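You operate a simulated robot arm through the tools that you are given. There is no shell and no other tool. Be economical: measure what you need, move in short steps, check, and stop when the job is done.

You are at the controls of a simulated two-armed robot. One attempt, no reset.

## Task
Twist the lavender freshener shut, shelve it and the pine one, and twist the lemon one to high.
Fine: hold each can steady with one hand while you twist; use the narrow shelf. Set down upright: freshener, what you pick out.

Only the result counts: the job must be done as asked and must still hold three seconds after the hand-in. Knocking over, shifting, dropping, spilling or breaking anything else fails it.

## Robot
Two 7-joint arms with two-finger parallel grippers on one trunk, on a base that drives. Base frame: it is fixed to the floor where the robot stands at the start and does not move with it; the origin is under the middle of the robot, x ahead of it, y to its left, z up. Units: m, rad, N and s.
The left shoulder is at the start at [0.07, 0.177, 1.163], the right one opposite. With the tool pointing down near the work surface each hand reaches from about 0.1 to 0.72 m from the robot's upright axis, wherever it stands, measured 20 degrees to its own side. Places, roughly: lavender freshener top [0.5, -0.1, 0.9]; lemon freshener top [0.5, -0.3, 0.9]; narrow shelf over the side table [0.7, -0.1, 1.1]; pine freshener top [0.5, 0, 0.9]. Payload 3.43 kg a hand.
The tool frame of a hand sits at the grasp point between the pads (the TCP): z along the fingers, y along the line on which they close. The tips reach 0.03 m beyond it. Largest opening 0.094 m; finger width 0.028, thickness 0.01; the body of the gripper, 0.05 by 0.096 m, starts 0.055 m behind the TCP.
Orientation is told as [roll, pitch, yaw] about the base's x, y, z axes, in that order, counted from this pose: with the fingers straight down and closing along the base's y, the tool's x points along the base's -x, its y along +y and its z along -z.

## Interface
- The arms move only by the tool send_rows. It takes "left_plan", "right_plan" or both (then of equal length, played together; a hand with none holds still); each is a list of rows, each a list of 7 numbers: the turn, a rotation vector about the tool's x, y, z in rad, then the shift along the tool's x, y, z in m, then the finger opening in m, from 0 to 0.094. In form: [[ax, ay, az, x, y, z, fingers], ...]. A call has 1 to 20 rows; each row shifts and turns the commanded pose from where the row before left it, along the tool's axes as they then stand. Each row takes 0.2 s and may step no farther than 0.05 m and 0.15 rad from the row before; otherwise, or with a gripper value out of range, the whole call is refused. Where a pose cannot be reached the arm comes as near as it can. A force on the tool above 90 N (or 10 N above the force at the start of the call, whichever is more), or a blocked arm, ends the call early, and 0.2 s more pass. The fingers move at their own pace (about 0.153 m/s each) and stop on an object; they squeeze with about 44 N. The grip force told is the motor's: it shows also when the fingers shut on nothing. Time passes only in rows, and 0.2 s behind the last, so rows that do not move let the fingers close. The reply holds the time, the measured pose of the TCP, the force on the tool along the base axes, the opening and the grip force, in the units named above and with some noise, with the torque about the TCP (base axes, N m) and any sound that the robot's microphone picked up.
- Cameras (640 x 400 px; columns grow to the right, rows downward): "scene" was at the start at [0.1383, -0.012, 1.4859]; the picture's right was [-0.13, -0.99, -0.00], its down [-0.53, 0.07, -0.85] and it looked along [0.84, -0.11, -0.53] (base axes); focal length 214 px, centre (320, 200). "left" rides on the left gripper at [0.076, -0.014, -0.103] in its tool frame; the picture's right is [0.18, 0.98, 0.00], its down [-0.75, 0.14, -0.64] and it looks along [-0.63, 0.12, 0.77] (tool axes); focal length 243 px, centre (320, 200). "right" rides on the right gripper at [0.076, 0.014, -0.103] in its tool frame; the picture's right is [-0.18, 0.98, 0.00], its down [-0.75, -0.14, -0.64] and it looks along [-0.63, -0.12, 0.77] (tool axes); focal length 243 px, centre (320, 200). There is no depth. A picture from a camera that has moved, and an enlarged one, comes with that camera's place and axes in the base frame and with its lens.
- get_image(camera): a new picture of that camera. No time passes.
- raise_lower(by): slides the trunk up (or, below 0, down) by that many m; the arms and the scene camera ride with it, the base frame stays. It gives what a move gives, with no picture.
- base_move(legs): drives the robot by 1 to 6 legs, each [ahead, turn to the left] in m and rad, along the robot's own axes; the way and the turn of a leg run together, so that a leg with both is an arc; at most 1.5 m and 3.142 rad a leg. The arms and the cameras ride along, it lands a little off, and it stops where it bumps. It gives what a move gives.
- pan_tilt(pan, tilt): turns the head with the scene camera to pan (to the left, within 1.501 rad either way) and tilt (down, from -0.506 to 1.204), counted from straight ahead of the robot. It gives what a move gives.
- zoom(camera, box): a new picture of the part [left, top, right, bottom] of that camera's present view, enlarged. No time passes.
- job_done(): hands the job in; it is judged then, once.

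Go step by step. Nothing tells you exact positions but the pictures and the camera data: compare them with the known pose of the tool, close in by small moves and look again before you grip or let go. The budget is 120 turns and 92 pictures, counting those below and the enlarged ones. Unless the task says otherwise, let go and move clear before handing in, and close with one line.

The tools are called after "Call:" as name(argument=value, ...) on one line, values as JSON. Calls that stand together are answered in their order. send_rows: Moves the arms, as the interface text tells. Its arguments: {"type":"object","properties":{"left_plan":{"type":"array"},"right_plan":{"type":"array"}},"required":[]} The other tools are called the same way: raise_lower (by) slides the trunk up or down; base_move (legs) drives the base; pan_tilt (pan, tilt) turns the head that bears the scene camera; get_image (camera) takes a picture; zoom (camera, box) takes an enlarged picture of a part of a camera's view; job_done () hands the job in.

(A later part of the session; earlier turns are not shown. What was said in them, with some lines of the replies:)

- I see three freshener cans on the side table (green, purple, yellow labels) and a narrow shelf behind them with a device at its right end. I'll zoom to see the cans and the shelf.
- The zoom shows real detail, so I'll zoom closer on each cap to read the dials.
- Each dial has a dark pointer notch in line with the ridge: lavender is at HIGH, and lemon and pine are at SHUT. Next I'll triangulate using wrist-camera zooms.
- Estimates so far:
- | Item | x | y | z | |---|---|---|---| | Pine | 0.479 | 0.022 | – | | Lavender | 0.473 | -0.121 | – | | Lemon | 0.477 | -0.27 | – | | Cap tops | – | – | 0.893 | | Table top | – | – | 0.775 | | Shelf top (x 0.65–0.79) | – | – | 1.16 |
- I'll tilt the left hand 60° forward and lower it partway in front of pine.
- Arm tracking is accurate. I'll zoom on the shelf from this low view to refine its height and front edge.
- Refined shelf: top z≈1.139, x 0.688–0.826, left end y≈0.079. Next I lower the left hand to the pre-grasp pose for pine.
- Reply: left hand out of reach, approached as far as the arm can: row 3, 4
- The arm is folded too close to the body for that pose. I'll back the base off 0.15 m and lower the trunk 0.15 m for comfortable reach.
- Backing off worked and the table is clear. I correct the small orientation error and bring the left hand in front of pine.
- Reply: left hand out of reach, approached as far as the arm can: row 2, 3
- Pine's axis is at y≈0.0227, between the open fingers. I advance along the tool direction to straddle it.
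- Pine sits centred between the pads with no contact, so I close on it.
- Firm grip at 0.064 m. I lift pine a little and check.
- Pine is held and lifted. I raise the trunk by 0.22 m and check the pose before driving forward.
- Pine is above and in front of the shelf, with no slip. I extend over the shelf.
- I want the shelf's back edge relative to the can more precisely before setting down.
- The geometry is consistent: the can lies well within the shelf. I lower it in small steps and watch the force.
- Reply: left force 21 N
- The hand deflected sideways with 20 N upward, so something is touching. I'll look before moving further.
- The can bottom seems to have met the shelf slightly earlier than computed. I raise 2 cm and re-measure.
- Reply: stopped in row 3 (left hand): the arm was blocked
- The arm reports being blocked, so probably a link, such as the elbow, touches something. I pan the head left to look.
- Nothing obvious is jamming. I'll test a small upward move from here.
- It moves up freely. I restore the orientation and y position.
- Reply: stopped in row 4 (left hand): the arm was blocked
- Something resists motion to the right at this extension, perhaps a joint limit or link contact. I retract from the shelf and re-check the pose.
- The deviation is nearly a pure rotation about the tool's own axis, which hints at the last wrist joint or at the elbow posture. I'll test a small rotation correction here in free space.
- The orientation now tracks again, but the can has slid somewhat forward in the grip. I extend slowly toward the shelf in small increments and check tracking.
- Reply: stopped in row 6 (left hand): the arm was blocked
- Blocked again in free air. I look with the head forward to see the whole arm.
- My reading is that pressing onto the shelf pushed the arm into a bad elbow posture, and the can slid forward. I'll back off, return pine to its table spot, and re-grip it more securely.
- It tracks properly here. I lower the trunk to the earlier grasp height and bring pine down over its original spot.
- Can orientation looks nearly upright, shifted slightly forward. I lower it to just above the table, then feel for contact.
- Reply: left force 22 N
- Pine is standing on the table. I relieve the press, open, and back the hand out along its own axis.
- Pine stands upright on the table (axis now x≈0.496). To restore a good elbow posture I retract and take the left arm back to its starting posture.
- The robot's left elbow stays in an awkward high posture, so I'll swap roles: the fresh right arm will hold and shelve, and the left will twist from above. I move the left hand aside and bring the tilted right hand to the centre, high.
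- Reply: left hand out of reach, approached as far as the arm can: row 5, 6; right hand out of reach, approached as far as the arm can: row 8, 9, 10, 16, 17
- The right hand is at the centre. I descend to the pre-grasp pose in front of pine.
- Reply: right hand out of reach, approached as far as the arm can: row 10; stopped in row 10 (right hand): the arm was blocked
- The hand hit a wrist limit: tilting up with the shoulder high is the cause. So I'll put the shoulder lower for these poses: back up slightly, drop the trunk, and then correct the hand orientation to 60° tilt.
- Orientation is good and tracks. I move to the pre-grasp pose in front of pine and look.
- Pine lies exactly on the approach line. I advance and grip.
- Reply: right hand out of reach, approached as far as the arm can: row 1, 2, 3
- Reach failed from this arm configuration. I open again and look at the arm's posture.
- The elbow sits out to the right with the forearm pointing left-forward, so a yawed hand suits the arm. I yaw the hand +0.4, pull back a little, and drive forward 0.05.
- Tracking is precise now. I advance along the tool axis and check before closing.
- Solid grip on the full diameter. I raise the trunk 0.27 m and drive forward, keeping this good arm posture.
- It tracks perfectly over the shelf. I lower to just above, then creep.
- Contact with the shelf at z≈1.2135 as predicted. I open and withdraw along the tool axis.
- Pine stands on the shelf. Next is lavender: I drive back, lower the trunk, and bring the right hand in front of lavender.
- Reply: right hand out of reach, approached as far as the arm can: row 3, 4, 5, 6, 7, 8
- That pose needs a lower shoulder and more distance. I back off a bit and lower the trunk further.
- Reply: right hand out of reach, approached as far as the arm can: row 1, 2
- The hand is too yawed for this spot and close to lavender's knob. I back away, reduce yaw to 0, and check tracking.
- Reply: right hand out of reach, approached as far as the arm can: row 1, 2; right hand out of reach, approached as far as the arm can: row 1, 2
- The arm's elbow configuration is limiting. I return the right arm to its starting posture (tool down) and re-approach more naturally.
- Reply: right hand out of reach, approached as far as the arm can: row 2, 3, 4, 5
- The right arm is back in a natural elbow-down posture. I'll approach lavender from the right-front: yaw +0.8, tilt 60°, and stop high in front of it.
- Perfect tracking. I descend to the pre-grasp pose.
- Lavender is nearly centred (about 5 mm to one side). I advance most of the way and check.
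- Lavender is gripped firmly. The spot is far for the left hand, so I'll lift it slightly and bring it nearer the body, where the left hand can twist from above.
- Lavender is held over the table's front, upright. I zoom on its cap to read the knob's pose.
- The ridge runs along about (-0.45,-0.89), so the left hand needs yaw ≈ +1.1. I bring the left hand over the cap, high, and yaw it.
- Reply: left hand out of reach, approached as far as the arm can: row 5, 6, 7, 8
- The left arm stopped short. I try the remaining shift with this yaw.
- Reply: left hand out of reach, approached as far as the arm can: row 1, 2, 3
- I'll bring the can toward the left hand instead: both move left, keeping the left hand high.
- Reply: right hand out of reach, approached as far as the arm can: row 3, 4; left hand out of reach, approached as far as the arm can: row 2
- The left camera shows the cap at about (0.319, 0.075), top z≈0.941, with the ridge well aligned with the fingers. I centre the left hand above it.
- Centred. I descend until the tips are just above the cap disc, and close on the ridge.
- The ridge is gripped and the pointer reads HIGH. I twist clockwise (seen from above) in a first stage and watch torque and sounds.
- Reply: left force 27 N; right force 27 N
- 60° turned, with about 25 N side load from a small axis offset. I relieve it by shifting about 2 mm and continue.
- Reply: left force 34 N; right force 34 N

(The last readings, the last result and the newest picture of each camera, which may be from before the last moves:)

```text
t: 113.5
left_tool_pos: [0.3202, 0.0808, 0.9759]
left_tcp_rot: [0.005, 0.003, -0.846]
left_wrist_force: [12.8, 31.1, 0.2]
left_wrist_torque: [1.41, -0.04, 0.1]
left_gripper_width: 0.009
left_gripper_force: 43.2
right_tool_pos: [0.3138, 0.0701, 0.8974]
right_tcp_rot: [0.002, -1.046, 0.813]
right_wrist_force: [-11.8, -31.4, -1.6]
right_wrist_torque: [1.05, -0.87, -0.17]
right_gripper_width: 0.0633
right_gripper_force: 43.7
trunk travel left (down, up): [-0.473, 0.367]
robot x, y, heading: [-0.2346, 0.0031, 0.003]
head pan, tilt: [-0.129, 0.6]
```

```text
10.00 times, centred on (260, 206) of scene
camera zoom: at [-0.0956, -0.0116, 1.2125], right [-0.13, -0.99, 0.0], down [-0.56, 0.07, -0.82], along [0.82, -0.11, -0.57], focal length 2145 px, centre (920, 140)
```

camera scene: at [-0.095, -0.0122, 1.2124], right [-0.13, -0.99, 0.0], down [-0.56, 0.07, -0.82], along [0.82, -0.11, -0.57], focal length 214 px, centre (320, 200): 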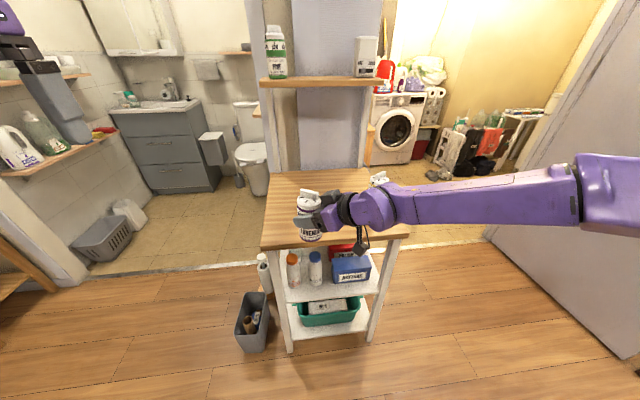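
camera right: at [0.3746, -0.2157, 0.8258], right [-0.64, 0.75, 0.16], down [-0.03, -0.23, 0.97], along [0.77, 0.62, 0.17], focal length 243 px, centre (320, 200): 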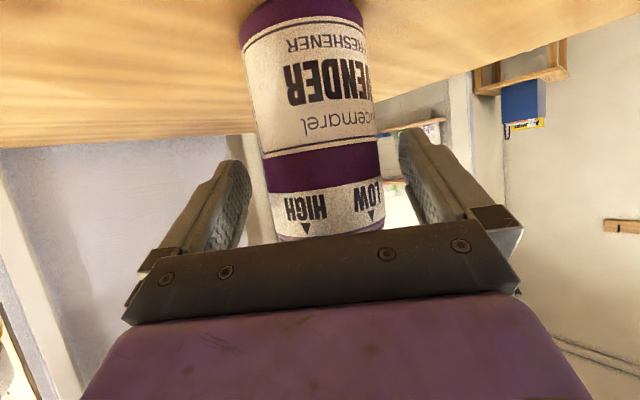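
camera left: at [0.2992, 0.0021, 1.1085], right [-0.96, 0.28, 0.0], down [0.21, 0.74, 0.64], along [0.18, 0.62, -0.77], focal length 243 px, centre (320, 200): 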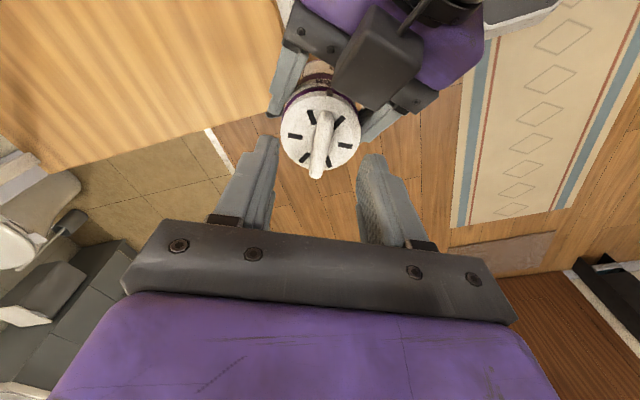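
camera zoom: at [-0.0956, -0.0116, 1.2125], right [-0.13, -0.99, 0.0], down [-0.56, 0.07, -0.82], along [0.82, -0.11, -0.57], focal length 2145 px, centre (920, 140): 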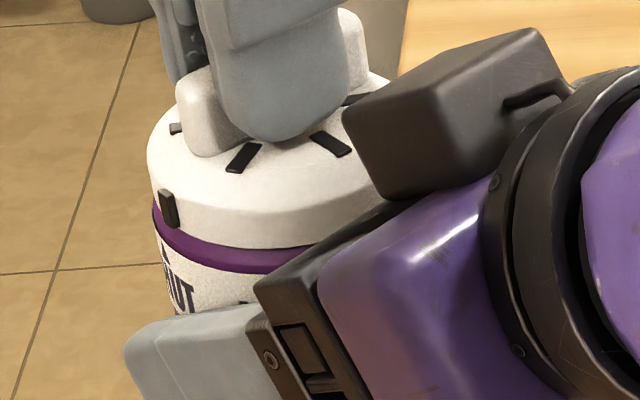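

The pointer is about 8–10° short of the SHUT arrow. I relieve the side load and turn the rest.

Call:
send_rows(left_plan=[[0, 0, 0, 0.0012, 0.0024, 0, 0.003], [0, 0, 0.05, 0, 0, 0, 0.003], [0, 0, 0.05, 0, 0, 0, 0.003], [0, 0, 0.046, 0, 0, 0, 0.003], [0, 0, 0, 0, 0, 0, 0.003]])

Call:
zoom(camera="scene", box=[240, 186, 280, 226])

```text
t: 114.8
left_tool_pos: [0.3211, 0.0824, 0.9763]
left_tcp_rot: [-0.001, -0.003, -0.994]
left_wrist_force: [-2.7, 20.0, 5.3]
left_wrist_torque: [1.28, 0.18, 0.03]
left_gripper_width: 0.0092
left_gripper_force: 42.4
right_tool_pos: [0.3145, 0.0708, 0.8968]
right_tcp_rot: [0.002, -1.045, 0.812]
right_wrist_force: [2.5, -19.7, -7.0]
right_wrist_torque: [0.17, 0.02, -0.24]
right_gripper_width: 0.063
right_gripper_force: 43.5
trunk travel left (down, up): [-0.473, 0.367]
robot x, y, heading: [-0.2324, -0.0015, -0.001]
head pan, tilt: [-0.129, 0.6]
```

```text
10.00 times, centred on (260, 206) of scene
camera zoom: at [-0.0957, -0.0115, 1.2125], right [-0.13, -0.99, 0.0], down [-0.56, 0.07, -0.82], along [0.82, -0.11, -0.57], focal length 2145 px, centre (920, 140)
```

zoom: 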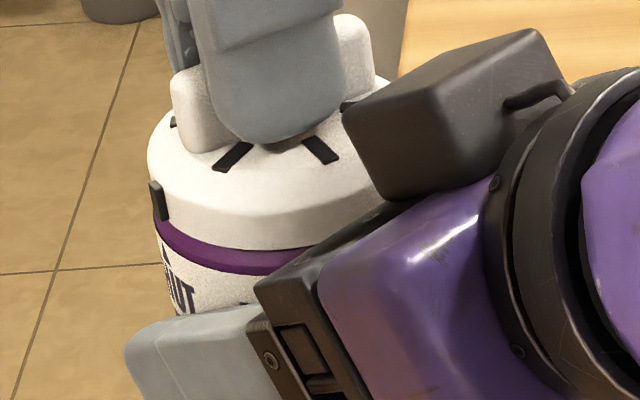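

The pointer now lines up with SHUT. I open slightly, lift off, and move the left hand away.

Call:
send_rows(left_plan=[[0, 0, 0, 0, 0, 0, 0.024], [0, 0, 0, 0, 0, 0, 0.024], [0, 0, 0, 0, 0, -0.03, 0.024], [0, 0, 0, 0, 0, -0.04, 0.03], [0, 0, 0, 0, 0, -0.04, 0.03], [0, 0, 0, -0.02, 0.03, -0.03, 0.03], [0, 0, 0, -0.02, 0.03, -0.03, 0.03], [0, 0, 0, -0.02, 0.03, -0.0, 0.03], [0, 0, 0, -0.02, 0.03, 0, 0.03], [0, 0, 0, -0.02, 0.03, 0, 0.03], [0, 0, 0, 0, 0, 0, 0.03]])

Call:
zoom(camera="scene", box=[235, 160, 315, 240])

```text
t: 117.2
left_tool_pos: [0.3327, 0.0866, 1.0488]
left_tcp_rot: [-0.001, -0.001, -0.992]
left_wrist_force: [0.8, -0.3, 0.1]
left_wrist_torque: [0.05, -0.02, 0.02]
left_gripper_width: 0.03
left_gripper_force: 0.1
left hand out of reach, approached as far as the arm can: row 5, 6, 7, 8, 9, 10
right_tool_pos: [0.3131, 0.071, 0.8987]
right_tcp_rot: [0.0, -1.045, 0.814]
right_wrist_force: [0.0, -0.4, -2.3]
right_wrist_torque: [-0.06, 0.02, 0.0]
right_gripper_width: 0.0632
right_gripper_force: 43.9
trunk travel left (down, up): [-0.473, 0.367]
robot x, y, heading: [-0.232, -0.0029, -0.006]
head pan, tilt: [-0.129, 0.6]
```

```text
5.00 times, centred on (275, 200) of scene
camera zoom: at [-0.0959, -0.0117, 1.2126], right [-0.13, -0.99, 0.0], down [-0.56, 0.07, -0.82], along [0.82, -0.11, -0.57], focal length 1072 px, centre (545, 200)
```

zoom: 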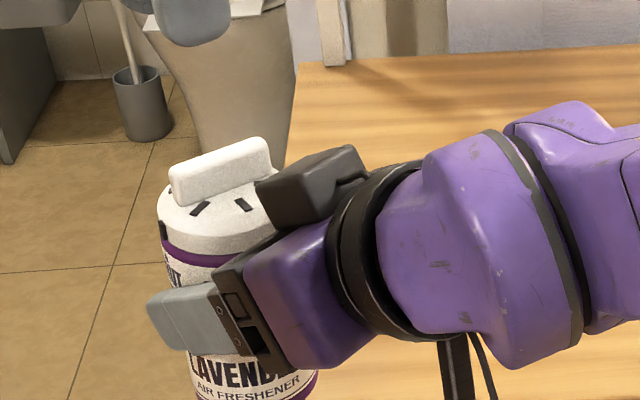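

Lavender is shut and untouched otherwise. I unwind the left hand and move it aside while the right brings the can forward.

Call:
send_rows(left_plan=[[0, 0, -0.14, 0, 0, 0, 0.03], [0, 0, -0.14, 0, 0, 0, 0.03], [0, 0, -0.14, 0, 0, 0, 0.03], [0, 0, -0.14, 0, 0, 0, 0.03], [0, 0, -0.14, 0, 0, 0, 0.03], [0, 0, -0.14, 0, 0, 0, 0.03], [0, 0, -0.14, 0, 0, 0, 0.03], [0, 0, 0, 0.02, 0.04, -0.01, 0.03], [0, 0, 0, 0.02, 0.04, -0.01, 0.03], [0, 0, 0, 0.02, 0.04, -0.01, 0.03], [0, 0, 0, 0.01, 0.04, -0.01, 0.03], [0, 0, 0, 0, 0.04, 0, 0.03]], right_plan=[[0, 0, 0, 0, 0, 0, 0.04], [0, 0, 0, 0, 0, 0, 0.04], [0, 0, 0, 0, 0, 0, 0.04], [0, 0, 0, 0, 0, 0, 0.04], [0, 0, 0, 0, 0, 0, 0.04], [0, 0, 0, 0, 0, 0, 0.04], [0, 0, 0, -0.0024, -0.0434, -0.0083, 0.04], [0, 0, 0, -0.0024, -0.0434, -0.0083, 0.04], [0, 0, 0, -0.0024, -0.0434, -0.0083, 0.04], [0, 0, 0, -0.0024, -0.0434, -0.0083, 0.04], [0, 0, 0, -0.0024, -0.0434, -0.0083, 0.04], [0, 0, 0, 0, 0, 0, 0.04]])

```text
t: 119.8
left_tool_pos: [0.2648, 0.2885, 1.0888]
left_tcp_rot: [-0.005, 0.0, -0.012]
left_wrist_force: [-0.1, -0.1, -0.4]
left_wrist_torque: [-0.04, -0.01, -0.01]
left_gripper_width: 0.0302
left_gripper_force: 0.1
right_tool_pos: [0.4459, -0.1, 0.9309]
right_tcp_rot: [-0.006, -1.049, 0.801]
right_wrist_force: [0.4, -0.2, -1.5]
right_wrist_torque: [-0.02, 0.04, -0.03]
right_gripper_width: 0.0627
right_gripper_force: 43.8
trunk travel left (down, up): [-0.473, 0.367]
robot x, y, heading: [-0.2339, -0.0012, -0.001]
head pan, tilt: [-0.129, 0.6]
```

Call:
raise_lower(by=0.315)

Call:
base_move(legs=[[0.25, 0]])

Call:
get_image(camera="scene")

```text
t: 122.9
left_tool_pos: [0.2642, 0.2862, 1.4046]
left_tcp_rot: [0.0, 0.001, -0.011]
left_wrist_force: [0.8, 0.1, -0.2]
left_wrist_torque: [0.0, 0.02, 0.05]
left_gripper_width: 0.0302
left_gripper_force: 0.2
right_tool_pos: [0.4475, -0.1014, 1.2451]
right_tcp_rot: [-0.002, -1.049, 0.797]
right_wrist_force: [-0.3, 0.1, -0.7]
right_wrist_torque: [-0.02, 0.01, -0.03]
right_gripper_width: 0.0625
right_gripper_force: 44.4
trunk travel left (down, up): [-0.788, 0.052]
robot x, y, heading: [-0.2326, 0.0, -0.001]
head pan, tilt: [-0.129, 0.6]
```

```text
t: 124.7
left_tool_pos: [0.5102, 0.2838, 1.4052]
left_tcp_rot: [0.0, -0.002, -0.016]
left_wrist_force: [-0.4, -0.8, -0.5]
left_wrist_torque: [-0.03, -0.01, 0.03]
left_gripper_width: 0.0302
left_gripper_force: 0.1
right_tool_pos: [0.6905, -0.1048, 1.2459]
right_tcp_rot: [-0.004, -1.052, 0.796]
right_wrist_force: [0.4, -0.1, -0.9]
right_wrist_torque: [0.01, -0.02, -0.01]
right_gripper_width: 0.0628
right_gripper_force: 44.1
trunk travel left (down, up): [-0.788, 0.052]
robot x, y, heading: [0.0144, 0.0001, -0.004]
head pan, tilt: [-0.129, 0.6]
```

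```text
10 pictures are left
camera scene: at [0.1488, -0.0129, 1.5278], right [-0.13, -0.99, 0.0], down [-0.56, 0.08, -0.83], along [0.82, -0.11, -0.56], focal length 214 px, centre (320, 200)
```

scene: 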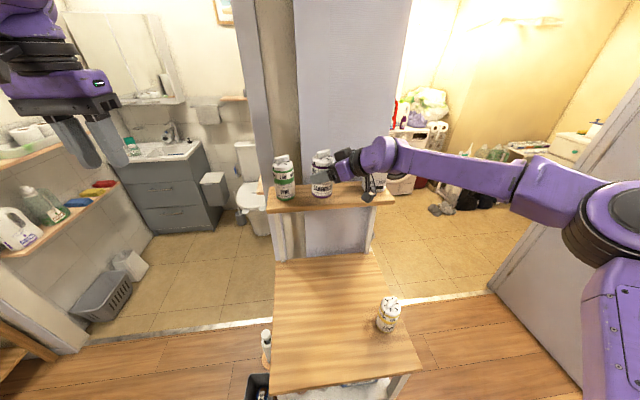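

Pose is good. I extend over the shelf and lower to just above.

Call:
send_rows(right_plan=[[0, 0, 0, -0.008, -0.0164, 0.014, 0.04], [0, 0, 0, -0.008, -0.0164, 0.014, 0.04], [0, 0, 0, 0, 0, 0, 0.04], [0, 0, 0, 0.0104, 0, 0.006, 0.04], [0, 0, 0, 0.0095, 0, 0.0055, 0.04], [0, 0, 0, 0, 0, 0, 0.04]])

Call:
get_image(camera="right")

```text
t: 126.1
left_tool_pos: [0.5118, 0.2851, 1.4045]
left_tcp_rot: [-0.001, 0.001, -0.015]
left_wrist_force: [-0.5, -0.4, -0.2]
left_wrist_torque: [0.02, 0.0, 0.0]
left_gripper_width: 0.03
left_gripper_force: 0.1
right_tool_pos: [0.7372, -0.1056, 1.2214]
right_tcp_rot: [-0.005, -1.05, 0.795]
right_wrist_force: [-1.0, 0.5, -2.2]
right_wrist_torque: [0.01, 0.04, -0.03]
right_gripper_width: 0.0626
right_gripper_force: 44.2
trunk travel left (down, up): [-0.788, 0.052]
robot x, y, heading: [0.0139, -0.0033, -0.003]
head pan, tilt: [-0.129, 0.6]
```

```text
9 pictures are left
camera right: at [0.6397, -0.1855, 1.2058], right [-0.64, 0.75, 0.16], down [-0.03, -0.23, 0.97], along [0.77, 0.61, 0.17], focal length 243 px, centre (320, 200)
```

right: 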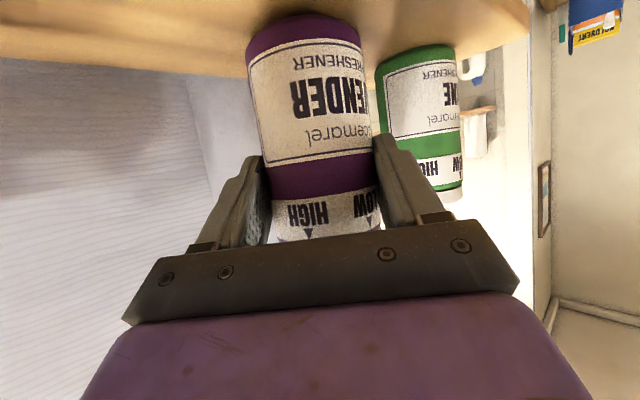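

Clear of pine. I creep down until contact.

Call:
send_rows(right_plan=[[0, 0, 0, 0.0026, 0, 0.0015, 0.04], [0, 0, 0, 0, 0, 0, 0.04]])

Call:
send_rows(right_plan=[[0, 0, 0, 0.0017, 0, 0.001, 0.04], [0, 0, 0, 0, 0, 0, 0.04]])

Call:
send_rows(right_plan=[[0, 0, 0, 0.0017, 0, 0.001, 0.04], [0, 0, 0, 0, 0, 0, 0.04]])

```text
t: 126.7
left_tool_pos: [0.5127, 0.2847, 1.4046]
left_tcp_rot: [-0.004, 0.001, -0.017]
left_wrist_force: [-0.7, 0.0, -0.9]
left_wrist_torque: [0.0, 0.01, 0.03]
left_gripper_width: 0.0303
left_gripper_force: 0.1
right_tool_pos: [0.7376, -0.1057, 1.2196]
right_tcp_rot: [-0.002, -1.05, 0.794]
right_wrist_force: [-0.6, -0.1, -2.3]
right_wrist_torque: [-0.01, 0.01, 0.02]
right_gripper_width: 0.0627
right_gripper_force: 43.9
trunk travel left (down, up): [-0.788, 0.052]
robot x, y, heading: [0.0147, -0.0033, -0.009]
head pan, tilt: [-0.129, 0.6]
```

```text
t: 127.3
left_tool_pos: [0.5124, 0.2835, 1.4049]
left_tcp_rot: [-0.003, 0.001, -0.015]
left_wrist_force: [-0.2, 0.0, -0.5]
left_wrist_torque: [-0.01, -0.01, -0.01]
left_gripper_width: 0.0302
left_gripper_force: 0.0
right_tool_pos: [0.7365, -0.105, 1.2168]
right_tcp_rot: [-0.003, -1.051, 0.795]
right_wrist_force: [1.5, 0.3, -1.8]
right_wrist_torque: [-0.08, 0.01, -0.03]
right_gripper_width: 0.0627
right_gripper_force: 43.9
trunk travel left (down, up): [-0.788, 0.052]
robot x, y, heading: [0.0132, 0.0006, -0.004]
head pan, tilt: [-0.129, 0.6]
```

```text
t: 127.9
left_tool_pos: [0.5114, 0.284, 1.4054]
left_tcp_rot: [-0.001, -0.002, -0.015]
left_wrist_force: [0.2, -0.3, -0.8]
left_wrist_torque: [-0.01, 0.0, 0.02]
left_gripper_width: 0.0301
left_gripper_force: 0.0
right_tool_pos: [0.7371, -0.1045, 1.2176]
right_tcp_rot: [-0.005, -1.053, 0.795]
right_wrist_force: [0.5, -0.8, 7.1]
right_wrist_torque: [-0.22, -0.02, 0.0]
right_gripper_width: 0.0624
right_gripper_force: 44.5
trunk travel left (down, up): [-0.788, 0.052]
robot x, y, heading: [0.0105, 0.0016, -0.003]
head pan, tilt: [-0.129, 0.6]
```

Contact. One more millimetre to seat it, then I release and withdraw along the tool axis.

Call:
send_rows(right_plan=[[0, 0, 0, 0.0009, 0, 0.0005, 0.04], [0, 0, 0, 0, 0, 0, 0.063], [0, 0, 0, 0, 0, 0, 0.075], [0, 0, 0, 0, 0, 0, 0.094], [0, 0, 0, 0, 0, 0, 0.094], [0, 0, 0, 0, 0, -0.02, 0.094], [0, 0, 0, 0, 0, -0.03, 0.094], [0, 0, 0, 0, 0, -0.04, 0.094], [0, 0, 0, 0, 0, -0.04, 0.094], [0, 0, 0, 0, 0, 0, 0.094]])

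Call:
get_image(camera="right")

```text
t: 130.1
left_tool_pos: [0.5119, 0.2844, 1.4042]
left_tcp_rot: [-0.001, 0.0, -0.016]
left_wrist_force: [-1.0, -0.7, -0.7]
left_wrist_torque: [-0.03, 0.0, 0.01]
left_gripper_width: 0.0304
left_gripper_force: 0.0
right_tool_pos: [0.6581, -0.1834, 1.2778]
right_tcp_rot: [0.0, -1.05, 0.795]
right_wrist_force: [0.7, 0.4, -0.4]
right_wrist_torque: [0.01, 0.0, 0.03]
right_gripper_width: 0.094
right_gripper_force: 0.0
trunk travel left (down, up): [-0.788, 0.052]
robot x, y, heading: [0.0132, -0.0003, -0.003]
head pan, tilt: [-0.129, 0.6]
```

```text
8 pictures are left
camera right: at [0.5598, -0.2642, 1.262], right [-0.64, 0.76, 0.16], down [-0.03, -0.23, 0.97], along [0.77, 0.61, 0.17], focal length 243 px, centre (320, 200)
```

right: 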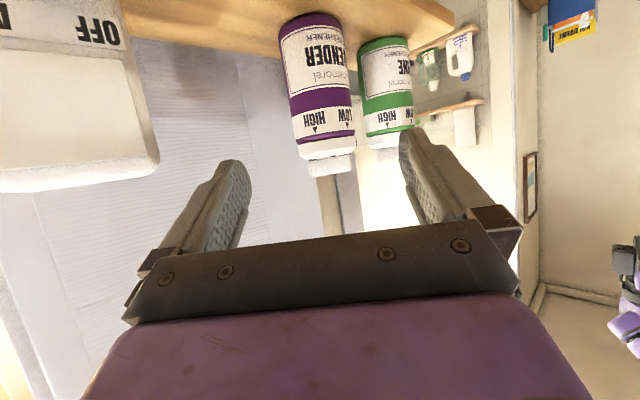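

Both lavender and pine stand on the shelf. Now lemon: I back off, lower, and take the right hand around to the front-right of lemon.

Call:
base_move(legs=[[-0.246, 0]])

Call:
raise_lower(by=-0.315)

Call:
send_rows(right_plan=[[0, 0, 0, 0.0215, -0.0105, -0.0372, 0.094], [0, 0, 0, 0.0215, -0.0105, -0.0372, 0.094], [0, 0, 0, 0.0215, -0.0105, -0.0372, 0.094], [0, 0, 0, 0.0215, -0.0105, -0.0372, 0.094], [0, 0, 0, 0, 0, 0, 0.094]])

```text
t: 131.9
left_tool_pos: [0.2659, 0.284, 1.4036]
left_tcp_rot: [-0.001, 0.004, -0.017]
left_wrist_force: [0.3, 0.8, -0.5]
left_wrist_torque: [0.03, 0.01, -0.02]
left_gripper_width: 0.0299
left_gripper_force: 0.1
right_tool_pos: [0.4114, -0.1839, 1.2773]
right_tcp_rot: [0.0, -1.052, 0.791]
right_wrist_force: [-0.4, 0.0, -0.1]
right_wrist_torque: [0.03, -0.02, 0.0]
right_gripper_width: 0.0941
right_gripper_force: 0.1
trunk travel left (down, up): [-0.788, 0.052]
robot x, y, heading: [-0.2326, 0.0016, -0.009]
head pan, tilt: [-0.129, 0.6]
```

```text
t: 135.0
left_tool_pos: [0.264, 0.2846, 1.0896]
left_tcp_rot: [0.0, 0.001, -0.017]
left_wrist_force: [-1.1, -0.3, -0.3]
left_wrist_torque: [0.05, 0.0, 0.0]
left_gripper_width: 0.0301
left_gripper_force: 0.1
right_tool_pos: [0.4087, -0.1834, 0.9618]
right_tcp_rot: [-0.002, -1.051, 0.792]
right_wrist_force: [0.2, 0.3, 0.2]
right_wrist_torque: [-0.03, -0.01, 0.04]
right_gripper_width: 0.0942
right_gripper_force: 0.0
trunk travel left (down, up): [-0.473, 0.367]
robot x, y, heading: [-0.2342, 0.0016, -0.005]
head pan, tilt: [-0.129, 0.6]
```

```text
t: 136.2
left_tool_pos: [0.2651, 0.2859, 1.0889]
left_tcp_rot: [0.0, 0.0, -0.019]
left_wrist_force: [-0.9, -0.1, -0.2]
left_wrist_torque: [-0.01, 0.0, 0.0]
left_gripper_width: 0.0302
left_gripper_force: 0.0
right_tool_pos: [0.3151, -0.3371, 0.962]
right_tcp_rot: [-0.003, -1.051, 0.795]
right_wrist_force: [-0.2, -0.3, 0.5]
right_wrist_torque: [-0.01, 0.0, -0.03]
right_gripper_width: 0.094
right_gripper_force: 0.0
trunk travel left (down, up): [-0.473, 0.367]
robot x, y, heading: [-0.2318, 0.0052, -0.008]
head pan, tilt: [-0.129, 0.6]
```

Call:
send_rows(right_plan=[[0, 0, 0, 0.0106, -0.0243, 0.0336, 0.094], [0, 0, 0, 0.0106, -0.0243, 0.0336, 0.094], [0, 0, 0, 0.0106, -0.0243, 0.0336, 0.094], [0, 0, 0, 0, 0, 0, 0.094]])

Call:
get_image(camera="right")

```text
t: 137.2
left_tool_pos: [0.2624, 0.2839, 1.0902]
left_tcp_rot: [-0.002, -0.001, -0.017]
left_wrist_force: [-1.4, -0.3, -0.5]
left_wrist_torque: [0.02, -0.01, 0.03]
left_gripper_width: 0.0298
left_gripper_force: 0.1
right_tool_pos: [0.4173, -0.335, 0.8844]
right_tcp_rot: [-0.003, -1.052, 0.794]
right_wrist_force: [0.0, 0.0, -0.3]
right_wrist_torque: [0.0, 0.03, 0.0]
right_gripper_width: 0.0939
right_gripper_force: 0.0
trunk travel left (down, up): [-0.473, 0.367]
robot x, y, heading: [-0.2367, 0.0024, -0.002]
head pan, tilt: [-0.129, 0.6]
```

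```text
7 pictures are left
camera right: at [0.3188, -0.4158, 0.8683], right [-0.63, 0.76, 0.16], down [-0.03, -0.23, 0.97], along [0.77, 0.61, 0.17], focal length 243 px, centre (320, 200)
```

right: 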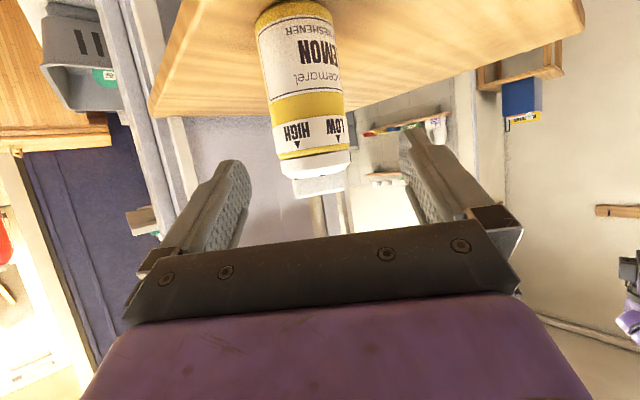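

Lemon lies nearly the same as lavender did (about 4 mm to one side). I advance and close.

Call:
send_rows(right_plan=[[0, 0, 0, 0.001, -0.001, 0.03, 0.094], [0, 0, 0, 0.001, -0.001, 0.03, 0.094], [0, 0, 0, 0.001, -0.001, 0.0295, 0.094], [0, 0, 0, 0, 0, 0, 0.094], [0, 0, 0, 0, 0, 0, 0.094]])

Call:
get_image(camera="right")

```text
t: 138.4
left_tool_pos: [0.2642, 0.2849, 1.0894]
left_tcp_rot: [-0.001, 0.0, -0.019]
left_wrist_force: [0.7, 0.3, 0.2]
left_wrist_torque: [0.03, 0.04, -0.02]
left_gripper_width: 0.03
left_gripper_force: 0.0
right_tool_pos: [0.4749, -0.2822, 0.8369]
right_tcp_rot: [-0.002, -1.05, 0.791]
right_wrist_force: [0.1, 0.5, -0.1]
right_wrist_torque: [0.02, 0.0, -0.02]
right_gripper_width: 0.0938
right_gripper_force: 0.1
trunk travel left (down, up): [-0.473, 0.367]
robot x, y, heading: [-0.2348, 0.0027, -0.009]
head pan, tilt: [-0.129, 0.6]
```

```text
6 pictures are left
camera right: at [0.3764, -0.362, 0.8235], right [-0.63, 0.76, 0.16], down [-0.03, -0.23, 0.97], along [0.77, 0.61, 0.17], focal length 243 px, centre (320, 200)
```

right: 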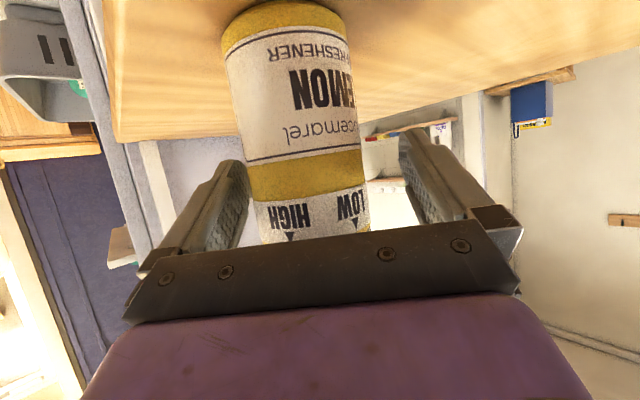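

Shift 6 mm sideways and 6 mm deeper, then close.

Call:
send_rows(right_plan=[[0, 0, 0, -0.0015, -0.003, 0.0026, 0.094], [0, 0, 0, -0.0015, -0.003, 0.0026, 0.094], [0, 0, 0, 0, 0, 0, 0.094], [0, 0, 0, 0, 0, 0, 0.07], [0, 0, 0, 0, 0, 0, 0.05], [0, 0, 0, 0, 0, 0, 0.04], [0, 0, 0, 0, 0, 0, 0.04]])

```text
t: 140.0
left_tool_pos: [0.2632, 0.2844, 1.0887]
left_tcp_rot: [0.0, 0.0, -0.017]
left_wrist_force: [-0.7, 1.2, -0.2]
left_wrist_torque: [0.04, 0.03, -0.01]
left_gripper_width: 0.03
left_gripper_force: 0.0
right_tool_pos: [0.484, -0.2831, 0.8377]
right_tcp_rot: [-0.001, -1.05, 0.793]
right_wrist_force: [1.0, 0.4, 0.7]
right_wrist_torque: [-0.05, -0.11, 0.02]
right_gripper_width: 0.0652
right_gripper_force: 44.1
trunk travel left (down, up): [-0.473, 0.367]
robot x, y, heading: [-0.2375, 0.001, -0.005]
head pan, tilt: [-0.129, 0.6]
```

Lemon is gripped at full diameter. I lift it and carry it to the same twisting place as before.

Call:
send_rows(right_plan=[[0, 0, 0, -0.0173, 0, -0.01, 0.04], [0, 0, 0, -0.026, 0, -0.015, 0.04], [0, 0, 0, -0.0035, 0.0404, 0.0061, 0.04], [0, 0, 0, -0.0035, 0.0404, 0.0061, 0.04], [0, 0, 0, -0.0035, 0.0404, 0.0061, 0.04], [0, 0, 0, -0.0035, 0.0404, 0.0061, 0.04], [0, 0, 0, -0.0035, 0.0404, 0.0061, 0.04], [0, 0, 0, -0.0035, 0.0404, 0.0061, 0.04], [0, 0, 0, -0.0035, 0.0404, 0.0061, 0.04], [0, 0, 0, -0.017, 0.0289, 0.0227, 0.04], [0, 0, 0, -0.017, 0.0289, 0.0227, 0.04], [0, 0, 0, -0.017, 0.0289, 0.0227, 0.04], [0, 0, 0, 0, 0, 0, 0.04]])

```text
t: 142.8
left_tool_pos: [0.2643, 0.2835, 1.0892]
left_tcp_rot: [0.001, 0.0, -0.018]
left_wrist_force: [0.3, 0.6, -0.1]
left_wrist_torque: [0.0, 0.0, 0.03]
left_gripper_width: 0.03
left_gripper_force: 0.0
right_tool_pos: [0.3195, 0.0673, 0.8979]
right_tcp_rot: [0.0, -1.049, 0.798]
right_wrist_force: [0.1, -0.5, -0.7]
right_wrist_torque: [-0.05, -0.02, 0.0]
right_gripper_width: 0.065
right_gripper_force: 44.4
right hand out of reach, approached as far as the arm can: row 12
trunk travel left (down, up): [-0.473, 0.367]
robot x, y, heading: [-0.2345, 0.0005, -0.003]
head pan, tilt: [-0.129, 0.6]
```

Lemon is in place and still at SHUT. I bring the left hand above it with yaw ≈ -1.0.

Call:
send_rows(left_plan=[[0, 0, 0, -0.0122, -0.0425, 0.005, 0.028], [0, 0, 0, -0.0122, -0.0425, 0.005, 0.028], [0, 0, 0, -0.0122, -0.0425, 0.005, 0.028], [0, 0, 0, -0.0122, -0.0425, 0.005, 0.028], [0, 0, 0, -0.0122, -0.0425, 0.005, 0.028], [0, 0, 0.1415, 0, 0, 0, 0.028], [0, 0, 0.1415, 0, 0, 0, 0.028], [0, 0, 0.1415, 0, 0, 0, 0.028], [0, 0, 0.1415, 0, 0, 0, 0.028], [0, 0, 0.1415, 0, 0, 0, 0.028], [0, 0, 0.1415, 0, 0, 0, 0.028], [0, 0, 0.1415, 0, 0, 0, 0.028], [0, 0, 0, 0, 0, 0, 0.028]])

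```text
t: 145.6
left_tool_pos: [0.319, 0.0709, 1.0618]
left_tcp_rot: [0.001, -0.002, -1.012]
left_wrist_force: [-0.8, -0.6, 0.6]
left_wrist_torque: [0.02, -0.01, 0.01]
left_gripper_width: 0.028
left_gripper_force: 0.0
left hand out of reach, approached as far as the arm can: row 6
right_tool_pos: [0.3186, 0.0682, 0.8993]
right_tcp_rot: [0.001, -1.05, 0.799]
right_wrist_force: [-0.2, -0.6, -1.5]
right_wrist_torque: [-0.01, -0.01, 0.02]
right_gripper_width: 0.0652
right_gripper_force: 44.2
trunk travel left (down, up): [-0.473, 0.367]
robot x, y, heading: [-0.2349, -0.0004, -0.008]
head pan, tilt: [-0.129, 0.6]
```

Call:
get_image(camera="left")

```text
5 pictures are left
camera left: at [0.267, 0.1294, 1.1659], right [0.73, 0.68, 0.0], down [0.52, -0.56, 0.64], along [0.44, -0.47, -0.77], focal length 243 px, centre (320, 200)
```

left: 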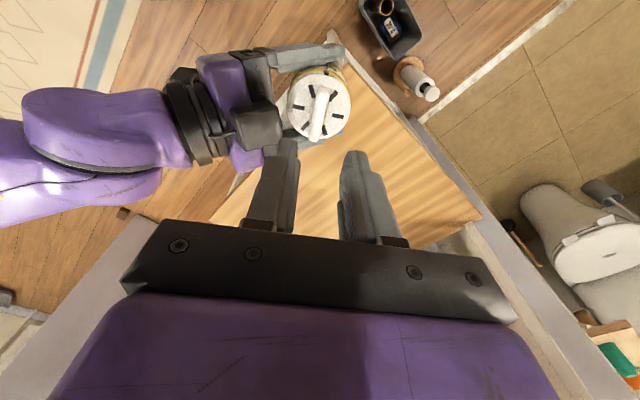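

The cap is beneath the hand with the ridge aligned. I descend and close on the ridge.

Call:
send_rows(left_plan=[[0, 0, 0, -0.0019, 0.003, 0.03, 0.028], [0, 0, 0, 0, 0, 0.03, 0.028], [0, 0, 0, 0, 0, 0.015, 0.028], [0, 0, 0, 0, 0, 0.013, 0.028], [0, 0, 0, 0, 0, 0, 0.028], [0, 0, 0, 0, 0, 0, 0.003], [0, 0, 0, 0, 0, 0, 0.003], [0, 0, 0, 0, 0, 0, 0.003]])

```text
t: 147.4
left_tool_pos: [0.3224, 0.0697, 0.9726]
left_tcp_rot: [-0.002, -0.003, -1.008]
left_wrist_force: [-19.2, -9.4, 1.2]
left_wrist_torque: [-0.3, 0.39, -0.03]
left_gripper_width: 0.0146
left_gripper_force: 10.5
right_tool_pos: [0.3203, 0.0678, 0.8989]
right_tcp_rot: [-0.001, -1.049, 0.799]
right_wrist_force: [18.3, 9.2, -3.5]
right_wrist_torque: [-0.43, 1.03, -0.02]
right_gripper_width: 0.0652
right_gripper_force: 43.6
trunk travel left (down, up): [-0.473, 0.367]
robot x, y, heading: [-0.2369, -0.0003, -0.001]
head pan, tilt: [-0.129, 0.6]
```

One finger touched first; the ridge lies about 3–4 mm to the -y_tool side. I shift and finish closing.

Call:
send_rows(left_plan=[[0, 0, 0, 0, -0.0018, 0, 0.012], [0, 0, 0, 0, -0.0014, 0, 0.003], [0, 0, 0, 0, 0, 0, 0.003], [0, 0, 0, 0, 0, 0, 0.003]])

```text
t: 148.4
left_tool_pos: [0.3197, 0.0695, 0.9747]
left_tcp_rot: [-0.002, -0.001, -1.01]
left_wrist_force: [-4.4, -7.3, -1.1]
left_wrist_torque: [-0.28, 0.17, -0.02]
left_gripper_width: 0.0087
left_gripper_force: 42.9
right_tool_pos: [0.3198, 0.0677, 0.8989]
right_tcp_rot: [0.0, -1.049, 0.8]
right_wrist_force: [3.0, 7.5, 1.1]
right_wrist_torque: [-0.24, 0.12, 0.03]
right_gripper_width: 0.0654
right_gripper_force: 44.4
trunk travel left (down, up): [-0.473, 0.367]
robot x, y, heading: [-0.2328, 0.0009, -0.01]
head pan, tilt: [-0.129, 0.6]
```

Ridge gripped. I twist counter-clockwise in stages, relieving side load between.

Call:
send_rows(left_plan=[[0, 0, -0.13, 0, 0, 0, 0.003], [0, 0, -0.13, 0, 0, 0, 0.003], [0, 0, -0.13, 0, 0, 0, 0.003], [0, 0, -0.13, 0, 0, 0, 0.003], [0, 0, -0.13, 0, 0, 0, 0.003], [0, 0, 0, 0, 0, 0, 0.003]])

```text
t: 149.8
left_tool_pos: [0.3195, 0.0689, 0.9745]
left_tcp_rot: [-0.005, 0.0, -0.358]
left_wrist_force: [-22.5, -14.5, -3.9]
left_wrist_torque: [-0.3, 1.07, -0.03]
left_gripper_width: 0.0087
left_gripper_force: 42.8
right_tool_pos: [0.3195, 0.0671, 0.8997]
right_tcp_rot: [-0.002, -1.05, 0.798]
right_wrist_force: [21.7, 14.9, 3.9]
right_wrist_torque: [-0.8, 0.57, 0.01]
right_gripper_width: 0.0657
right_gripper_force: 43.8
trunk travel left (down, up): [-0.473, 0.367]
robot x, y, heading: [-0.2317, 0.0012, -0.005]
head pan, tilt: [-0.129, 0.6]
```

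Call:
send_rows(left_plan=[[0, 0, 0, 0.0015, -0.002, 0, 0.003], [0, 0, -0.13, 0, 0, 0, 0.003], [0, 0, -0.13, 0, 0, 0, 0.003], [0, 0, -0.13, 0, 0, 0, 0.003], [0, 0, -0.13, 0, 0, 0, 0.003], [0, 0, -0.13, 0, 0, 0, 0.003], [0, 0, 0, 0, 0, 0, 0.003]])

```text
t: 151.4
left_tool_pos: [0.3189, 0.0697, 0.974]
left_tcp_rot: [-0.002, 0.001, 0.297]
left_wrist_force: [26.4, -0.3, -10.2]
left_wrist_torque: [-0.13, -1.21, 0.0]
left_gripper_width: 0.0089
left_gripper_force: 42.9
right_tool_pos: [0.318, 0.0684, 0.8987]
right_tcp_rot: [0.001, -1.047, 0.799]
right_wrist_force: [-27.4, 0.0, 10.4]
right_wrist_torque: [0.14, -0.77, 0.02]
right_gripper_width: 0.065
right_gripper_force: 44.6
trunk travel left (down, up): [-0.473, 0.367]
robot x, y, heading: [-0.2368, -0.0011, -0.007]
head pan, tilt: [-0.129, 0.6]
```

Call:
send_rows(left_plan=[[0, 0, 0, -0.0024, -0.0007, 0, 0.003], [0, 0, -0.131, 0, 0, 0, 0.003], [0, 0, -0.131, 0, 0, 0, 0.003], [0, 0, -0.131, 0, 0, 0, 0.003], [0, 0, -0.131, 0, 0, 0, 0.003], [0, 0, -0.131, 0, 0, 0, 0.003], [0, 0, -0.131, 0, 0, 0, 0.003], [0, 0, 0, 0, 0, 0, 0.003]])

Call:
zoom(camera="left", box=[240, 60, 400, 220])

```text
t: 153.2
left_tool_pos: [0.3212, 0.0684, 0.9727]
left_tcp_rot: [-0.002, 0.001, 1.081]
left_wrist_force: [-8.7, -10.0, 1.4]
left_wrist_torque: [-0.39, 0.42, -0.39]
left_gripper_width: 0.009
left_gripper_force: 42.8
right_tool_pos: [0.3188, 0.0685, 0.9002]
right_tcp_rot: [-0.002, -1.048, 0.803]
right_wrist_force: [9.1, 9.0, -3.6]
right_wrist_torque: [-0.3, 0.23, 0.42]
right_gripper_width: 0.0652
right_gripper_force: 44.2
trunk travel left (down, up): [-0.473, 0.367]
robot x, y, heading: [-0.2333, 0.0013, -0.015]
head pan, tilt: [-0.129, 0.6]
```

```text
2.50 times, centred on (320, 140) of left
camera zoom: at [0.2973, -0.0044, 1.078], right [-0.95, 0.3, 0.0], down [0.23, 0.73, 0.64], along [0.19, 0.61, -0.77], focal length 606 px, centre (320, 350)
```

zoom: 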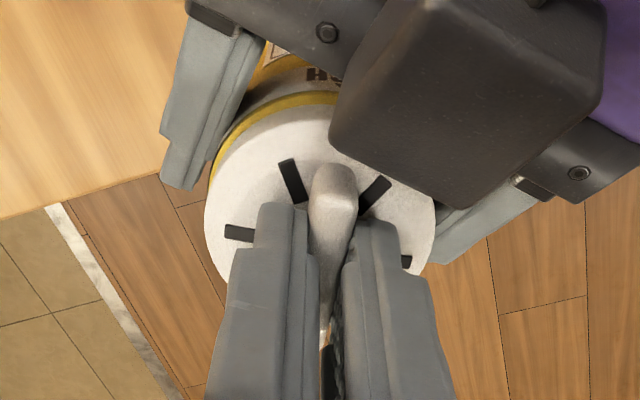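

The turn matches lavender's original HIGH position, and the rising torque suggests the end stop. I release, lift off, and check.

Call:
send_rows(left_plan=[[0, 0, 0, 0, 0, 0, 0.026], [0, 0, 0, 0, 0, 0, 0.028], [0, 0, 0, 0, 0, -0.03, 0.028], [0, 0, 0, 0, 0, -0.04, 0.028], [0, 0, 0, 0, 0, -0.02, 0.028], [0, 0, 0.135, 0, 0, 0, 0.028], [0, 0, 0.135, 0, 0, 0, 0.028], [0, 0, 0.135, 0, 0, 0, 0.028], [0, 0, 0.135, 0, 0, 0, 0.028], [0, 0, 0.135, 0, 0, 0, 0.028], [0, 0, 0.135, 0, 0, 0, 0.028], [0, 0, 0.135, 0, 0, 0, 0.028], [0, 0, 0.135, 0, 0, 0, 0.028], [0, 0, 0, 0.02, 0.04, -0.01, 0.028], [0, 0, 0, 0.02, 0.04, -0.01, 0.028], [0, 0, 0, 0.02, 0.04, -0.01, 0.028], [0, 0, 0, 0, 0.04, 0, 0.028], [0, 0, 0, 0, 0.04, 0, 0.028], [0, 0, 0, 0, 0, 0, 0.028]])

Call:
zoom(camera="scene", box=[235, 165, 305, 235])

```text
t: 157.2
left_tool_pos: [0.2573, 0.2671, 1.088]
left_tcp_rot: [0.0, -0.001, -0.001]
left_wrist_force: [0.3, -0.1, 0.0]
left_wrist_torque: [-0.04, -0.03, -0.04]
left_gripper_width: 0.028
left_gripper_force: 0.1
left hand out of reach, approached as far as the arm can: row 9
right_tool_pos: [0.319, 0.0671, 0.8979]
right_tcp_rot: [0.0, -1.048, 0.798]
right_wrist_force: [-0.2, 0.0, -0.7]
right_wrist_torque: [0.06, -0.02, -0.01]
right_gripper_width: 0.0651
right_gripper_force: 44.6
trunk travel left (down, up): [-0.473, 0.367]
robot x, y, heading: [-0.236, -0.0009, -0.001]
head pan, tilt: [-0.129, 0.6]
```

```text
5.71 times, centred on (270, 200) of scene
camera zoom: at [-0.0973, -0.0123, 1.2125], right [-0.14, -0.99, 0.0], down [-0.56, 0.08, -0.82], along [0.82, -0.11, -0.57], focal length 1226 px, centre (606, 200)
```

zoom: 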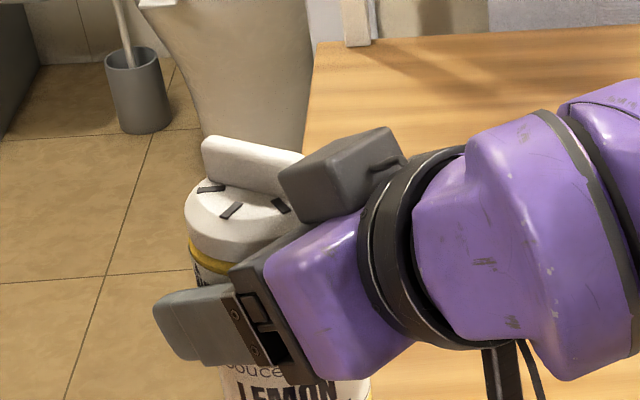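

The ridge now points as lavender's did at HIGH. I carry lemon back over its original spot.

Call:
send_rows(right_plan=[[0, 0, 0, 0.017, -0.0289, -0.0227, 0.04], [0, 0, 0, 0.017, -0.0289, -0.0227, 0.04], [0, 0, 0, 0.015, -0.0289, -0.0227, 0.04], [0, 0, 0, 0.0035, -0.0404, -0.0061, 0.04], [0, 0, 0, 0.0035, -0.0404, -0.0061, 0.04], [0, 0, 0, 0.0035, -0.0404, -0.0061, 0.04], [0, 0, 0, 0.0035, -0.0404, -0.0061, 0.04], [0, 0, 0, 0.0035, -0.0404, -0.0061, 0.04], [0, 0, 0, 0.0035, -0.0404, -0.0061, 0.04], [0, 0, 0, 0.0035, -0.0404, -0.0061, 0.04], [0, 0, 0, 0, 0, 0, 0.04]])

```text
t: 159.6
left_tool_pos: [0.2576, 0.2668, 1.0891]
left_tcp_rot: [-0.003, 0.0, -0.001]
left_wrist_force: [-0.2, -0.7, -0.2]
left_wrist_torque: [0.0, -0.01, 0.0]
left_gripper_width: 0.0281
left_gripper_force: 0.0
right_tool_pos: [0.4888, -0.2892, 0.8919]
right_tcp_rot: [-0.003, -1.051, 0.793]
right_wrist_force: [-0.1, 0.3, -1.5]
right_wrist_torque: [-0.01, -0.02, -0.01]
right_gripper_width: 0.0651
right_gripper_force: 44.2
trunk travel left (down, up): [-0.473, 0.367]
robot x, y, heading: [-0.2331, -0.0017, -0.008]
head pan, tilt: [-0.129, 0.6]
```

Call:
send_rows(right_plan=[[0, 0, 0, 0.0135, 0.0026, 0.0081, 0.04], [0, 0, 0, 0.0135, 0.0026, 0.0081, 0.04], [0, 0, 0, 0.0125, 0.0026, 0.0075, 0.04], [0, 0, 0, 0, 0, 0, 0.04]])

Call:
send_rows(right_plan=[[0, 0, 0, 0.0026, 0, 0.0015, 0.04], [0, 0, 0, 0, 0, 0, 0.04]])

Call:
send_rows(right_plan=[[0, 0, 0, 0.0013, 0, 0.0008, 0.04], [0, 0, 0, 0, 0, 0, 0.04]])

```text
t: 160.6
left_tool_pos: [0.2573, 0.2667, 1.0911]
left_tcp_rot: [-0.003, 0.0, -0.001]
left_wrist_force: [0.5, -0.7, -0.4]
left_wrist_torque: [0.01, 0.0, -0.03]
left_gripper_width: 0.028
left_gripper_force: 0.1
right_tool_pos: [0.4866, -0.2818, 0.8444]
right_tcp_rot: [-0.003, -1.051, 0.792]
right_wrist_force: [-0.1, -0.6, -1.5]
right_wrist_torque: [-0.02, -0.01, 0.04]
right_gripper_width: 0.0653
right_gripper_force: 44.0
trunk travel left (down, up): [-0.473, 0.367]
robot x, y, heading: [-0.2362, 0.0031, -0.011]
head pan, tilt: [-0.129, 0.6]
```

```text
t: 161.2
left_tool_pos: [0.2579, 0.2658, 1.0889]
left_tcp_rot: [-0.003, 0.0, -0.002]
left_wrist_force: [0.2, 1.1, 0.4]
left_wrist_torque: [0.0, 0.02, 0.03]
left_gripper_width: 0.0281
left_gripper_force: 0.1
right_tool_pos: [0.486, -0.2812, 0.8405]
right_tcp_rot: [-0.002, -1.051, 0.793]
right_wrist_force: [0.5, -0.3, -1.8]
right_wrist_torque: [0.02, 0.04, 0.05]
right_gripper_width: 0.0652
right_gripper_force: 44.1
trunk travel left (down, up): [-0.473, 0.367]
robot x, y, heading: [-0.2382, -0.0028, -0.01]
head pan, tilt: [-0.129, 0.6]
```

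```text
t: 161.8
left_tool_pos: [0.2566, 0.2661, 1.0901]
left_tcp_rot: [-0.001, 0.0, -0.001]
left_wrist_force: [-0.1, -0.1, -0.2]
left_wrist_torque: [0.02, -0.03, -0.03]
left_gripper_width: 0.028
left_gripper_force: 0.0
right_tool_pos: [0.4845, -0.282, 0.8397]
right_tcp_rot: [-0.002, -1.051, 0.793]
right_wrist_force: [0.1, 0.2, -1.7]
right_wrist_torque: [0.04, -0.03, -0.02]
right_gripper_width: 0.0652
right_gripper_force: 44.0
trunk travel left (down, up): [-0.473, 0.367]
robot x, y, heading: [-0.2367, 0.0019, -0.002]
head pan, tilt: [-0.129, 0.6]
```

Call:
send_rows(right_plan=[[0, 0, 0, 0.0017, 0, 0.001, 0.04], [0, 0, 0, 0, 0, 0, 0.04]])

Call:
send_rows(right_plan=[[0, 0, 0, 0.0013, 0, 0.0008, 0.04], [0, 0, 0, 0, 0, 0, 0.04]])

```text
t: 162.4
left_tool_pos: [0.2583, 0.2659, 1.09]
left_tcp_rot: [-0.002, 0.003, -0.003]
left_wrist_force: [-0.9, 0.4, -0.5]
left_wrist_torque: [-0.01, -0.01, 0.01]
left_gripper_width: 0.0282
left_gripper_force: 0.1
right_tool_pos: [0.4838, -0.2822, 0.8374]
right_tcp_rot: [-0.001, -1.051, 0.792]
right_wrist_force: [1.1, -0.4, -0.9]
right_wrist_torque: [0.0, -0.05, -0.02]
right_gripper_width: 0.0653
right_gripper_force: 44.0
trunk travel left (down, up): [-0.473, 0.367]
robot x, y, heading: [-0.2348, 0.0034, -0.005]
head pan, tilt: [-0.129, 0.6]
```

```text
t: 163.0
left_tool_pos: [0.257, 0.2665, 1.0893]
left_tcp_rot: [-0.001, -0.001, -0.004]
left_wrist_force: [-0.6, -0.1, -0.5]
left_wrist_torque: [0.0, -0.01, 0.0]
left_gripper_width: 0.0279
left_gripper_force: 0.0
right_tool_pos: [0.4826, -0.283, 0.838]
right_tcp_rot: [-0.004, -1.052, 0.794]
right_wrist_force: [2.3, -0.6, 5.4]
right_wrist_torque: [0.07, -0.24, -0.07]
right_gripper_width: 0.0651
right_gripper_force: 44.2
trunk travel left (down, up): [-0.473, 0.367]
robot x, y, heading: [-0.2349, 0.0024, -0.006]
head pan, tilt: [-0.129, 0.6]
```

Lemon is touching the table. I release, withdraw along the tool axis, and check the result.

Call:
send_rows(right_plan=[[0, 0, 0, 0.0005, 0, 0.0003, 0.04], [0, 0, 0, 0, 0, 0, 0.066], [0, 0, 0, 0, 0, 0, 0.078], [0, 0, 0, 0, 0, 0, 0.094], [0, 0, 0, 0, 0, 0, 0.094], [0, 0, 0, 0, 0, -0.02, 0.094], [0, 0, 0, 0, 0, -0.03, 0.094], [0, 0, 0, 0, 0, -0.04, 0.094], [0, 0, 0, 0, 0, -0.04, 0.094], [0, 0, 0, 0, 0, -0.04, 0.094], [0, 0, 0, 0, 0, 0, 0.094]])

Call:
zoom(camera="scene", box=[240, 20, 420, 220])

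```text
t: 165.4
left_tool_pos: [0.2584, 0.2662, 1.0885]
left_tcp_rot: [-0.001, 0.0, 0.001]
left_wrist_force: [0.9, -0.4, 0.2]
left_wrist_torque: [-0.01, -0.03, 0.02]
left_gripper_width: 0.028
left_gripper_force: 0.0
right_tool_pos: [0.3847, -0.3857, 0.9204]
right_tcp_rot: [-0.002, -1.052, 0.792]
right_wrist_force: [-0.3, -0.9, 0.9]
right_wrist_torque: [0.01, 0.0, -0.02]
right_gripper_width: 0.0943
right_gripper_force: 0.1
trunk travel left (down, up): [-0.473, 0.367]
robot x, y, heading: [-0.2365, 0.0019, -0.007]
head pan, tilt: [-0.129, 0.6]
```

```text
2.00 times, centred on (330, 120) of scene
camera zoom: at [-0.097, -0.0114, 1.2125], right [-0.14, -0.99, 0.0], down [-0.56, 0.08, -0.82], along [0.82, -0.11, -0.57], focal length 429 px, centre (300, 360)
```

zoom: 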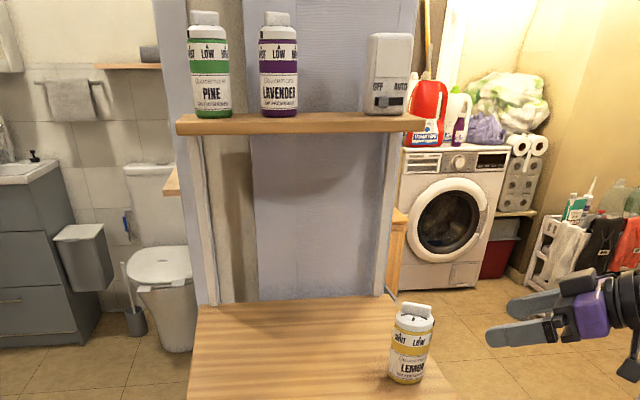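

Everything stands upright and clear. I check both pointers closely.

Call:
zoom(camera="scene", box=[366, 166, 406, 216])

Call:
zoom(camera="scene", box=[290, 16, 350, 66])

```text
8.00 times, centred on (386, 191) of scene
camera zoom: at [-0.097, -0.0114, 1.2125], right [-0.14, -0.99, 0.0], down [-0.56, 0.08, -0.82], along [0.82, -0.11, -0.57], focal length 1716 px, centre (-208, 272)
```

zoom: 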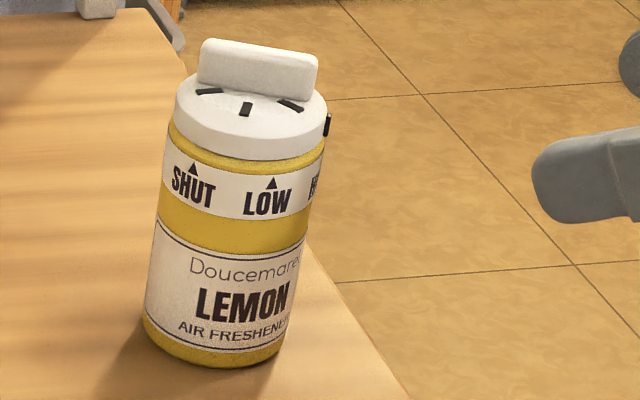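

```text
8.00 times, centred on (320, 41) of scene
camera zoom: at [-0.097, -0.0114, 1.2125], right [-0.14, -0.99, 0.0], down [-0.56, 0.08, -0.82], along [0.82, -0.11, -0.57], focal length 1716 px, centre (320, 1472)
```

zoom: 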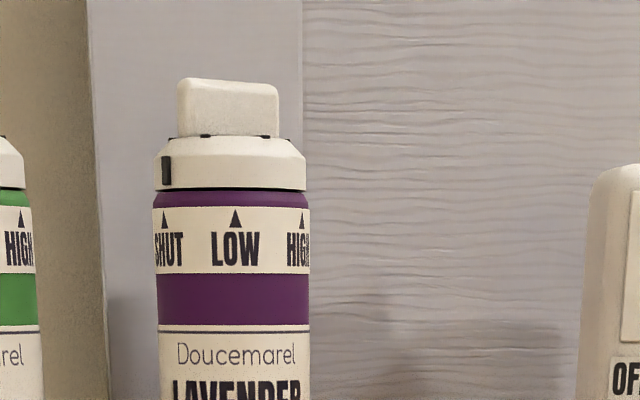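

Lavender's pointer sits exactly on SHUT. Lemon's pointer is at its right edge, where HIGH lies. Both shelved cans are upright, and both hands are clear, so I hand in.

Call:
job_done()

```text
The job is handed in.
```

The job is handed in: lavender is twisted to SHUT and standing upright on the narrow shelf next to pine. Lemon is turned to HIGH and back upright on the table where it stood; its HIGH mark faced away from the camera, so I judged it by the pointer's angle rather than seeing the two line up.
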